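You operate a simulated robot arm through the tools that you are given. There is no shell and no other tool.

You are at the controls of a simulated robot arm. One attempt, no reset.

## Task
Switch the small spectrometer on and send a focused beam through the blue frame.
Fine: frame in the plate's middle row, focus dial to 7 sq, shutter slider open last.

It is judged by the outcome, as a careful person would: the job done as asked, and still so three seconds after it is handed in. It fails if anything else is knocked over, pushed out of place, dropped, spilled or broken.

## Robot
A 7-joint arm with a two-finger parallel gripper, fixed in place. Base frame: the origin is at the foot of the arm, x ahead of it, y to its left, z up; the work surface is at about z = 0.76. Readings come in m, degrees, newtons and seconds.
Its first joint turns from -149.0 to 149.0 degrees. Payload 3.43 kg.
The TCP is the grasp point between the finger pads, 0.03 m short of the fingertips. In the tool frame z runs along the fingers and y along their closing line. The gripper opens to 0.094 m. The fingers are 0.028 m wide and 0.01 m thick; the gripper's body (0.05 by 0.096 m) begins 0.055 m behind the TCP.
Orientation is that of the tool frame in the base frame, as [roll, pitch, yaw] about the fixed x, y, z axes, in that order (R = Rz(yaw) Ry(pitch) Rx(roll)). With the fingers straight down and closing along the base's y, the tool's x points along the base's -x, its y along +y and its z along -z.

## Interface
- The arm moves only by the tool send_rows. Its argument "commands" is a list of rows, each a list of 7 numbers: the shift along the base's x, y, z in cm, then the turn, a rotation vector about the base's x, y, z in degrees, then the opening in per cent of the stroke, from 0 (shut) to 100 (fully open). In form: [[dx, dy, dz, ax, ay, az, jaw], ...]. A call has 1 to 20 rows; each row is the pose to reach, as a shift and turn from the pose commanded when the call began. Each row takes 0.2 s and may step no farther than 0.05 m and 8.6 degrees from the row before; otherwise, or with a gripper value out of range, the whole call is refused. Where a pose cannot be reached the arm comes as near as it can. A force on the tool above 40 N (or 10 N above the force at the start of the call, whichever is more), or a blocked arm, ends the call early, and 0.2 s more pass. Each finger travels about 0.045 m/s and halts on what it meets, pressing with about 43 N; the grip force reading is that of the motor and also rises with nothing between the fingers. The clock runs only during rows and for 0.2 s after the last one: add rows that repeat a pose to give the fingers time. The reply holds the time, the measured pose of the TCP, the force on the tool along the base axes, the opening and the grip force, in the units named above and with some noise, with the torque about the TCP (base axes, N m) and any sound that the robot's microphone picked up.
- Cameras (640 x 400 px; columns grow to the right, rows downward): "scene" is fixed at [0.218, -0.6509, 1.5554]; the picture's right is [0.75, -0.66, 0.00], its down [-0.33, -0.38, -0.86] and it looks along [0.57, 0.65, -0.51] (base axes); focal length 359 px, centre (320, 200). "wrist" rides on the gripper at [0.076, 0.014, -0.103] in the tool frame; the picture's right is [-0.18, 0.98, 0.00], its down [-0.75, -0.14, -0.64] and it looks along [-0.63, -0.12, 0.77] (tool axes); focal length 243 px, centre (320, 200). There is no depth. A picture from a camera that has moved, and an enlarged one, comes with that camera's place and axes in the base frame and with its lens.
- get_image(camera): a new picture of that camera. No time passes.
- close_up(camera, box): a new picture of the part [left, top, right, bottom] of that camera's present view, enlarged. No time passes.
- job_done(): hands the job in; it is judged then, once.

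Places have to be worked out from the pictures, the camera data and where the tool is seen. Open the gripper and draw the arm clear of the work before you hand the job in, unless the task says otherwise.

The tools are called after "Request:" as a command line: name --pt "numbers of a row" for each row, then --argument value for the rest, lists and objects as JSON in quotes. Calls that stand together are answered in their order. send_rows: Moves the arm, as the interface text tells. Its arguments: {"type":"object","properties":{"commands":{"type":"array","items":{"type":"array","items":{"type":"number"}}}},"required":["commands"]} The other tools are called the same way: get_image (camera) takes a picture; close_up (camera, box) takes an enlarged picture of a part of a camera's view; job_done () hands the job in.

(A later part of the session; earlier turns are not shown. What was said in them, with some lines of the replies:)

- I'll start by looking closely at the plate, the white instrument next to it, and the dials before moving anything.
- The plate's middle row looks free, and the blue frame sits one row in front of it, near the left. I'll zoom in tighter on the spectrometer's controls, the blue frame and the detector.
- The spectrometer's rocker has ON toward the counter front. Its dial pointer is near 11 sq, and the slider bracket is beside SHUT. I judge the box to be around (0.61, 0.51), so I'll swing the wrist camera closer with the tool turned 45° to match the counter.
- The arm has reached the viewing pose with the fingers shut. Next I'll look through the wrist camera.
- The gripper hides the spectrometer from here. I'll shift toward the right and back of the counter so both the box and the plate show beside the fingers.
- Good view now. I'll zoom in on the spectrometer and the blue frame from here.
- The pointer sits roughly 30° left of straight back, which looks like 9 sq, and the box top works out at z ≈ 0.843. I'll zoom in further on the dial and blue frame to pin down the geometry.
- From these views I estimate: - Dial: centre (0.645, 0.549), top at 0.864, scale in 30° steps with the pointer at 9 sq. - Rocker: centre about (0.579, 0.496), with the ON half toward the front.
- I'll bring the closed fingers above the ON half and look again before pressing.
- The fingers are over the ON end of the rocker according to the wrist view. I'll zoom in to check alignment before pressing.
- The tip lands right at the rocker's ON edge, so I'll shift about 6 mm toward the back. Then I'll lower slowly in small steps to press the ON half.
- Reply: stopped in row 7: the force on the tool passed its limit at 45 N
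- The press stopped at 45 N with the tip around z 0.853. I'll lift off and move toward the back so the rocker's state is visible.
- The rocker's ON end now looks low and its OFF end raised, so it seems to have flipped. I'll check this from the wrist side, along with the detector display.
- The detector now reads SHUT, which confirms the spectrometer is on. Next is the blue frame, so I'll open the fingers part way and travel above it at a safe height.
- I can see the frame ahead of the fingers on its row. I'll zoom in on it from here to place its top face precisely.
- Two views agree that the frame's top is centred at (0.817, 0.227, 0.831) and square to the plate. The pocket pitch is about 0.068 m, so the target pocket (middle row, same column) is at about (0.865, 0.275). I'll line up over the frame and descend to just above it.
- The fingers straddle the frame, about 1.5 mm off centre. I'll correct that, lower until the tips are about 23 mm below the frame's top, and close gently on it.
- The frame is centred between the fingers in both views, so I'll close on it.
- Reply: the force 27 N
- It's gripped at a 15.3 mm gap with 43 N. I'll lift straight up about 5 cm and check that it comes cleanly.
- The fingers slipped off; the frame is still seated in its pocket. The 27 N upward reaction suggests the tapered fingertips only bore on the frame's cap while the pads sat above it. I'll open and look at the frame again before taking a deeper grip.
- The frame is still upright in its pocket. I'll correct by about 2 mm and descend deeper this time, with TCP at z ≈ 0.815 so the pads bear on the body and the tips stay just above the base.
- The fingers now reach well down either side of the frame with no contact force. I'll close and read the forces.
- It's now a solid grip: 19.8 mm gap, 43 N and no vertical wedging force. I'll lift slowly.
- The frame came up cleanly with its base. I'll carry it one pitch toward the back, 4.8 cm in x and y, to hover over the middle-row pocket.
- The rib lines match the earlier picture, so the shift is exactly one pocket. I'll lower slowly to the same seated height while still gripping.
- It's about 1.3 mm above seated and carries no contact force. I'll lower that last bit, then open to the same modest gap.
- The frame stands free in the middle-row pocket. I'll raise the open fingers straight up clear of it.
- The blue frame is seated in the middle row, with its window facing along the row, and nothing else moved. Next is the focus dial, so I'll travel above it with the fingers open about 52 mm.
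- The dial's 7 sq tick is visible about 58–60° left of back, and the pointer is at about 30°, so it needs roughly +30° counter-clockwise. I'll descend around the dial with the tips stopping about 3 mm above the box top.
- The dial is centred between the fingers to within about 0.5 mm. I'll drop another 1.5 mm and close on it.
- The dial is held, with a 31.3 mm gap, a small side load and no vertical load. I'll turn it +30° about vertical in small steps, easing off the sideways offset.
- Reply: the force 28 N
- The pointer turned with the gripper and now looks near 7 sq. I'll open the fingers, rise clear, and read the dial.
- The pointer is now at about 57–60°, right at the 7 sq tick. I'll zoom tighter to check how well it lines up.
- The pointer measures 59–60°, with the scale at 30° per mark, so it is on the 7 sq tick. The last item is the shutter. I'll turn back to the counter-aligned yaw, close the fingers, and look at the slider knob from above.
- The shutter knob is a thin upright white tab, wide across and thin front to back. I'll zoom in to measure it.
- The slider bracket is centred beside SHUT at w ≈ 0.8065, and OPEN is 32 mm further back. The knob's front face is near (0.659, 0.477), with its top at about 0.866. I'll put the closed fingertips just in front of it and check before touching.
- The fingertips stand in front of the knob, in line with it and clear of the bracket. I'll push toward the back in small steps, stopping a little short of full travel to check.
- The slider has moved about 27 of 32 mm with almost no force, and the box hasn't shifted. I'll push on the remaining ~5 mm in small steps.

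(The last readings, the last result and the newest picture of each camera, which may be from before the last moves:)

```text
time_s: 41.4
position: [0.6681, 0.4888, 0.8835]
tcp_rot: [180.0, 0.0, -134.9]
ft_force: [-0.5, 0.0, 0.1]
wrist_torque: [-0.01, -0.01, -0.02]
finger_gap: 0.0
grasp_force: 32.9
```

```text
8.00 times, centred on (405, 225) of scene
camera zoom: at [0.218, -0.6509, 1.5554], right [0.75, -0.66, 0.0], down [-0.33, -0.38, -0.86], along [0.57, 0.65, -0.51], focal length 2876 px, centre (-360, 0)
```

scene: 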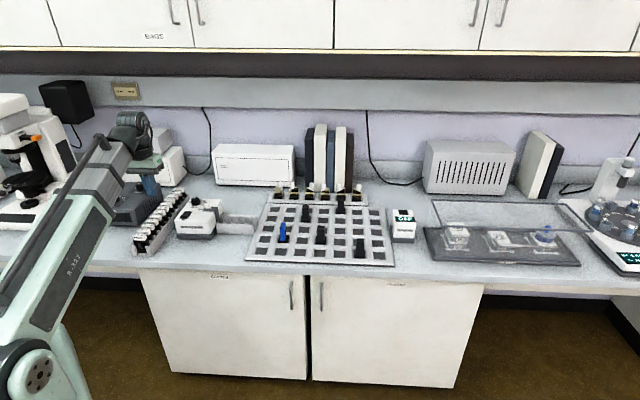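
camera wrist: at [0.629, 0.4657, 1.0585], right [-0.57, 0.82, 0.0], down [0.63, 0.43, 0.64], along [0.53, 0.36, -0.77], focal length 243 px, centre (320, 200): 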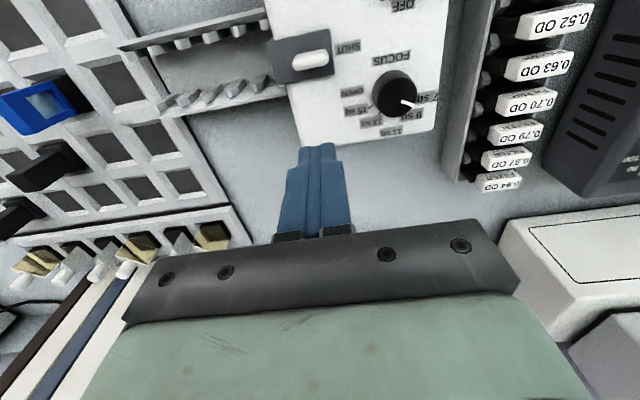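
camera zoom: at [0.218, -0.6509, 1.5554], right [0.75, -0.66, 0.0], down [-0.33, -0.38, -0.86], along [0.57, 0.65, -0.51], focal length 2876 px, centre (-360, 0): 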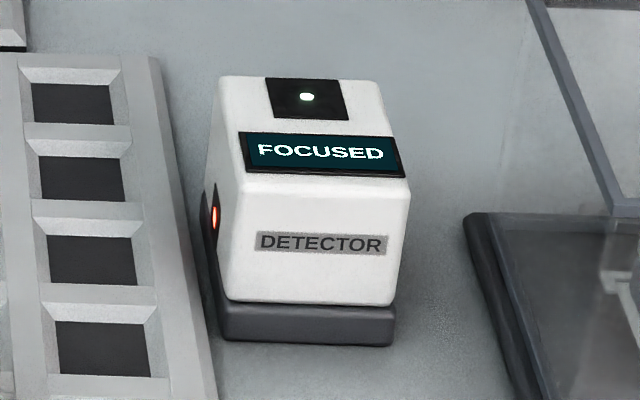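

The slider clicked fully to OPEN. Light is coming out of the aperture and the detector reads FOCUSED. I'll back the fingers off toward the front, then rise.

Request:
send_rows --pt "-0.4 -0.4 0 0 0 0 0" --pt "-0.8 -0.8 0.5 0 0 0 0" --pt "-0.8 -0.8 3 0 0 0 0" --pt "-0.8 -0.8 7 0 0 0 0" --pt "-0.8 -0.8 11 0 0 0 0" --pt "-0.8 -0.8 15 0 0 0 20" --pt "-0.8 -0.8 19 0 0 0 50" --pt "-3 2 22 0 0 0 80" --pt "-6 4 24 0 0 0 100" --pt "-10 6 25 0 0 0 100" --pt "-14 7 25 0 0 0 100" --pt "-17 8 25 0 0 0 100" --pt "-17 8 25 0 0 0 100"

Request:
get_image --camera "scene"

Request:
close_up --camera "scene" --box '[170, 180, 440, 275]'

Request:
close_up --camera "scene" --box '[180, 190, 234, 240]'

Request:
close_up --camera "scene" --box '[380, 200, 430, 250]'

```text
time_s: 44.2
position: [0.501, 0.5683, 1.1332]
tcp_rot: [-180.0, 0.0, -134.9]
ft_force: [17.3, 1.9, -26.3]
wrist_torque: [1.29, 0.53, 0.92]
finger_gap: 0.0942
grasp_force: 0.1
```

```text
taken
```

scene: 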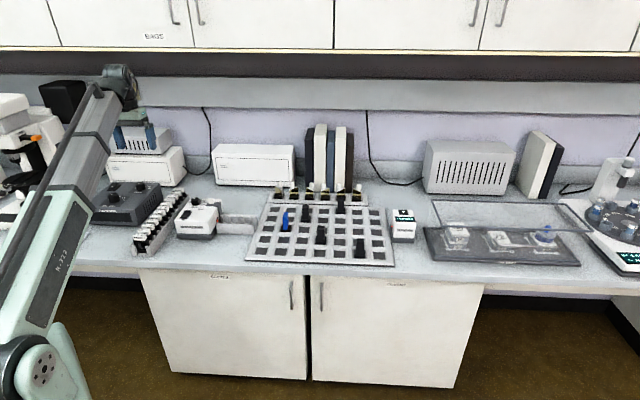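

```text
2.37 times, centred on (305, 228) of scene
camera zoom: at [0.218, -0.6509, 1.5554], right [0.75, -0.66, 0.0], down [-0.33, -0.38, -0.86], along [0.57, 0.65, -0.51], focal length 852 px, centre (356, 135)
```

zoom: 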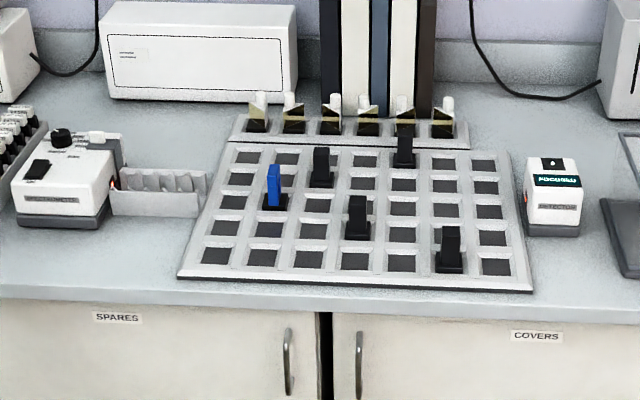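

```text
8.00 times, centred on (207, 215) of scene
camera zoom: at [0.218, -0.6509, 1.5554], right [0.75, -0.66, 0.0], down [-0.33, -0.38, -0.86], along [0.57, 0.65, -0.51], focal length 2876 px, centre (1224, 80)
```

zoom: 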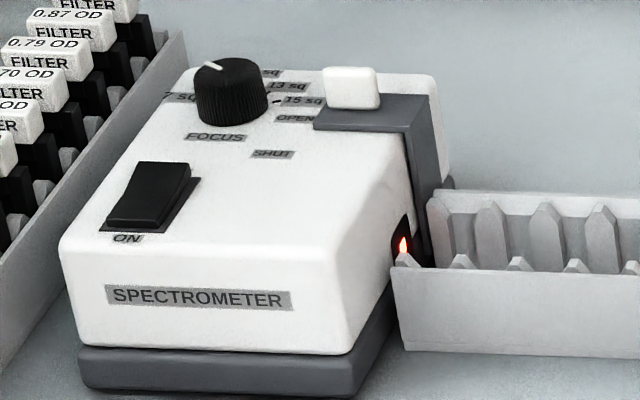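

```text
8.00 times, centred on (405, 225) of scene
camera zoom: at [0.218, -0.6509, 1.5554], right [0.75, -0.66, 0.0], down [-0.33, -0.38, -0.86], along [0.57, 0.65, -0.51], focal length 2876 px, centre (-360, 0)
```

zoom: 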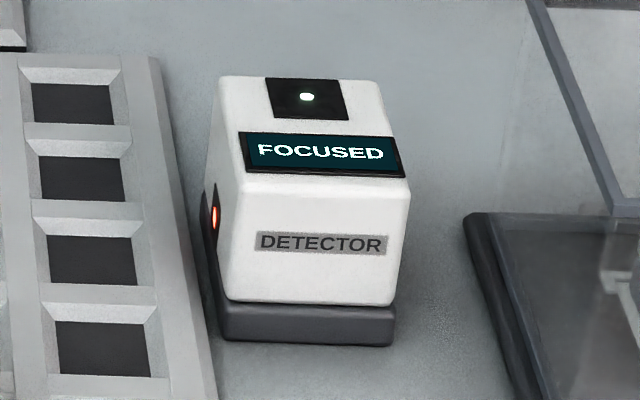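

The detector reads FOCUSED and the arm is back, but the tool shows a 30 N load, so I need to see what it's touching. I'll also recheck the dial with the same zoom as before.

Request:
close_up --camera "scene" --box '[184, 192, 224, 222]'

Request:
close_up --camera "scene" --box '[60, 50, 200, 200]'

Request:
get_image --camera "wrist"

```text
13.33 times, centred on (204, 207) of scene
camera zoom: at [0.218, -0.6509, 1.5554], right [0.75, -0.66, 0.0], down [-0.33, -0.38, -0.86], along [0.57, 0.65, -0.51], focal length 4792 px, centre (1867, 107)
```

zoom: 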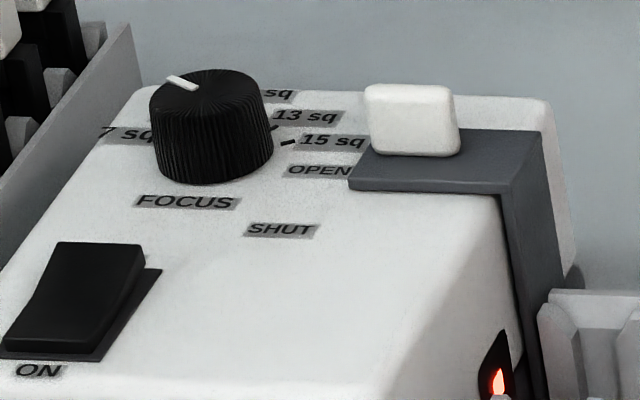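

```text
2.67 times, centred on (130, 125) of scene
camera zoom: at [0.218, -0.6509, 1.5554], right [0.75, -0.66, 0.0], down [-0.33, -0.38, -0.86], along [0.57, 0.65, -0.51], focal length 958 px, centre (827, 400)
```

zoom: 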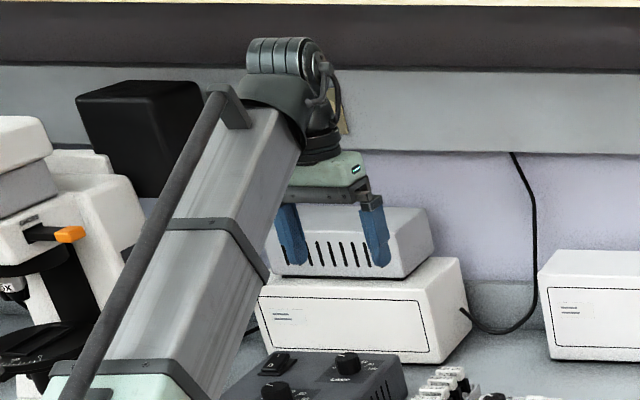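

```text
taken
camera wrist: at [0.4368, 0.5235, 1.2355], right [-0.57, 0.82, 0.0], down [0.63, 0.43, 0.64], along [0.53, 0.37, -0.77], focal length 243 px, centre (320, 200)
```

wrist: 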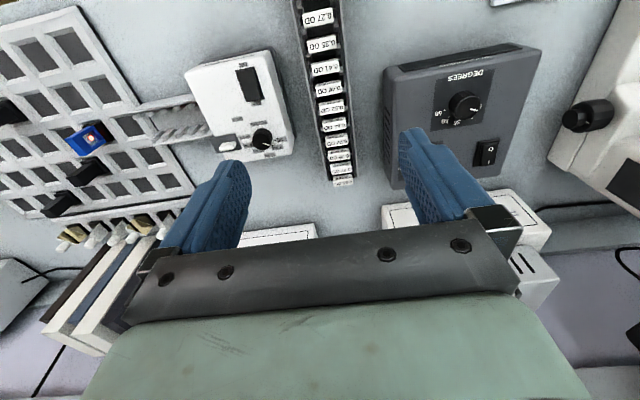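

The dial still shows 7 sq, and the light is visible on the blue frame. The load looks like the wrist camera housing resting against the arm's own forearm, with nothing on the bench involved. I'll move back out along the path to relieve it.

Request:
send_rows --pt "2 -0.7 0 0 0 0 100" --pt "4 -1.4 0 0 0 0 100" --pt "6 -2.5 0 0 0 0 100" --pt "6 -2.5 0 0 0 0 100" --pt "6 -2.5 0 0 0 0 100"

Request:
get_image --camera "scene"

Request:
close_up --camera "scene" --box '[60, 50, 200, 200]'

```text
time_s: 45.4
position: [0.5607, 0.5416, 1.133]
tcp_rot: [180.0, -0.1, -134.9]
ft_force: [-0.2, -0.4, 0.4]
wrist_torque: [-0.02, -0.01, 0.0]
finger_gap: 0.0939
grasp_force: 0.1
```

```text
taken
```

scene: 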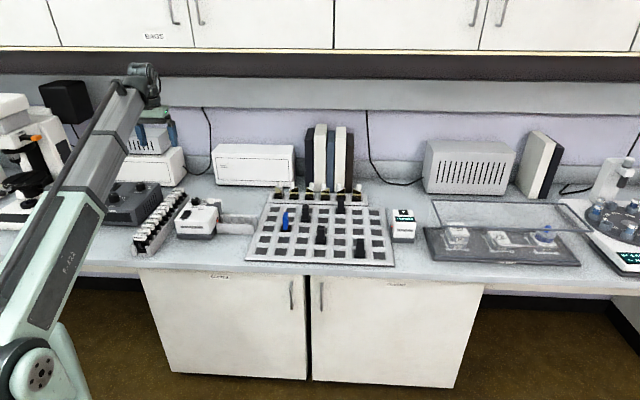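

```text
2.67 times, centred on (130, 125) of scene
camera zoom: at [0.218, -0.6509, 1.5554], right [0.75, -0.66, 0.0], down [-0.33, -0.38, -0.86], along [0.57, 0.65, -0.51], focal length 958 px, centre (827, 400)
```

zoom: 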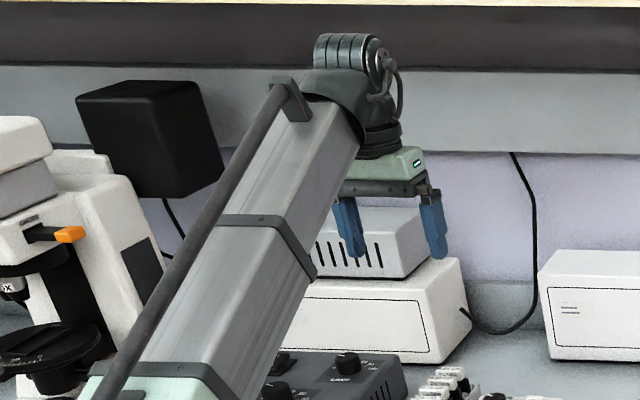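

The load is gone, so it was only self-contact with the forearm, and the gripper is open and well above the bench. I'll do a last check of the detector, the plate and the nearby items before handing in.

Request:
close_up --camera "scene" --box '[230, 170, 430, 275]'

Request:
close_up --camera "scene" --box '[80, 170, 270, 270]'

Request:
close_up --camera "wrist" --box '[0, 40, 320, 240]'

```text
3.20 times, centred on (330, 222) of scene
camera zoom: at [0.218, -0.6509, 1.5554], right [0.75, -0.66, 0.0], down [-0.33, -0.38, -0.86], along [0.57, 0.65, -0.51], focal length 1150 px, centre (288, 128)
```

zoom: 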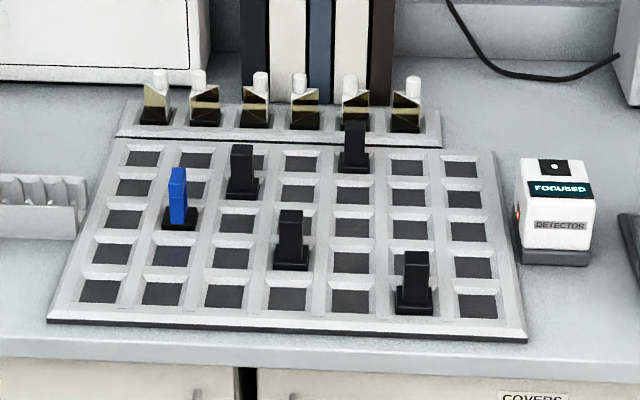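

```text
3.37 times, centred on (175, 220) of scene
camera zoom: at [0.218, -0.6509, 1.5554], right [0.75, -0.66, 0.0], down [-0.33, -0.38, -0.86], along [0.57, 0.65, -0.51], focal length 1211 px, centre (808, 133)
```

zoom: 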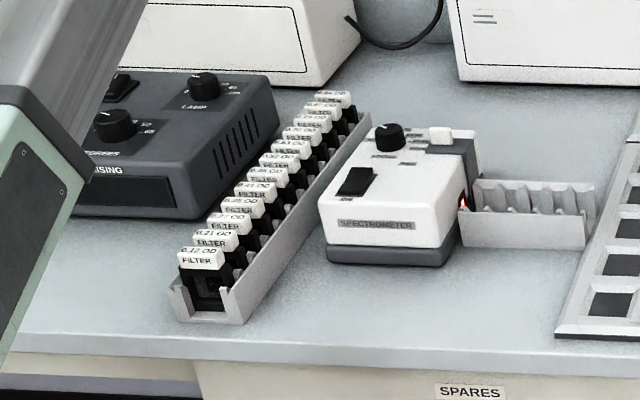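

```text
2.00 times, centred on (160, 140) of wrist
camera zoom: at [0.4981, 0.4976, 1.2364], right [-0.57, 0.82, 0.0], down [0.63, 0.43, 0.64], along [0.53, 0.36, -0.77], focal length 485 px, centre (640, 320)
```

zoom: 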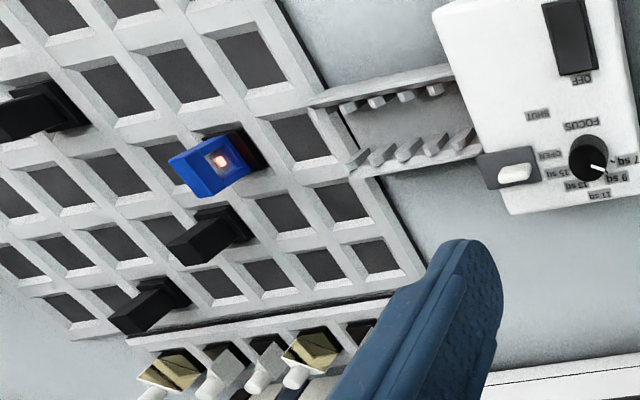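

Everything is as asked:
- The rocker is on.
- The blue frame is seated in the middle row with the beam spot in its window.
- The dial is at 7 sq.
- The slider is at OPEN.
- The detector reads FOCUSED.

Nothing else on the bench has moved, and the arm is clear with the gripper open, so I'm handing it in.

Request:
job_done

```text
The job is handed in.
```

The job is done and handed in: the spectrometer is on, the beam goes through the blue frame, and the detector reads FOCUSED.

- **Switch:** the rocker is on. The detector changed from OFF to SHUT as soon as it was pressed.
- **Blue frame:** it sits in the plate's middle row, second column from the left, with the beam spot visible in its window. My first grip slipped off before it lifted; the second, deeper grip carried it across cleanly.
- **Focus dial:** it was at 9 sq and is now at 7 sq, within about a degree of the mark.
- **Shutter:** I opened the slider last, and it clicked over to OPEN.

The pictures taken just before hand-in showed nothing else moved. On the way out, the tool briefly read about 30 N. I put that down to the wrist camera touching the arm's own forearm; it dropped to zero when I moved out. The arm finished clear of the bench with the gripper open.
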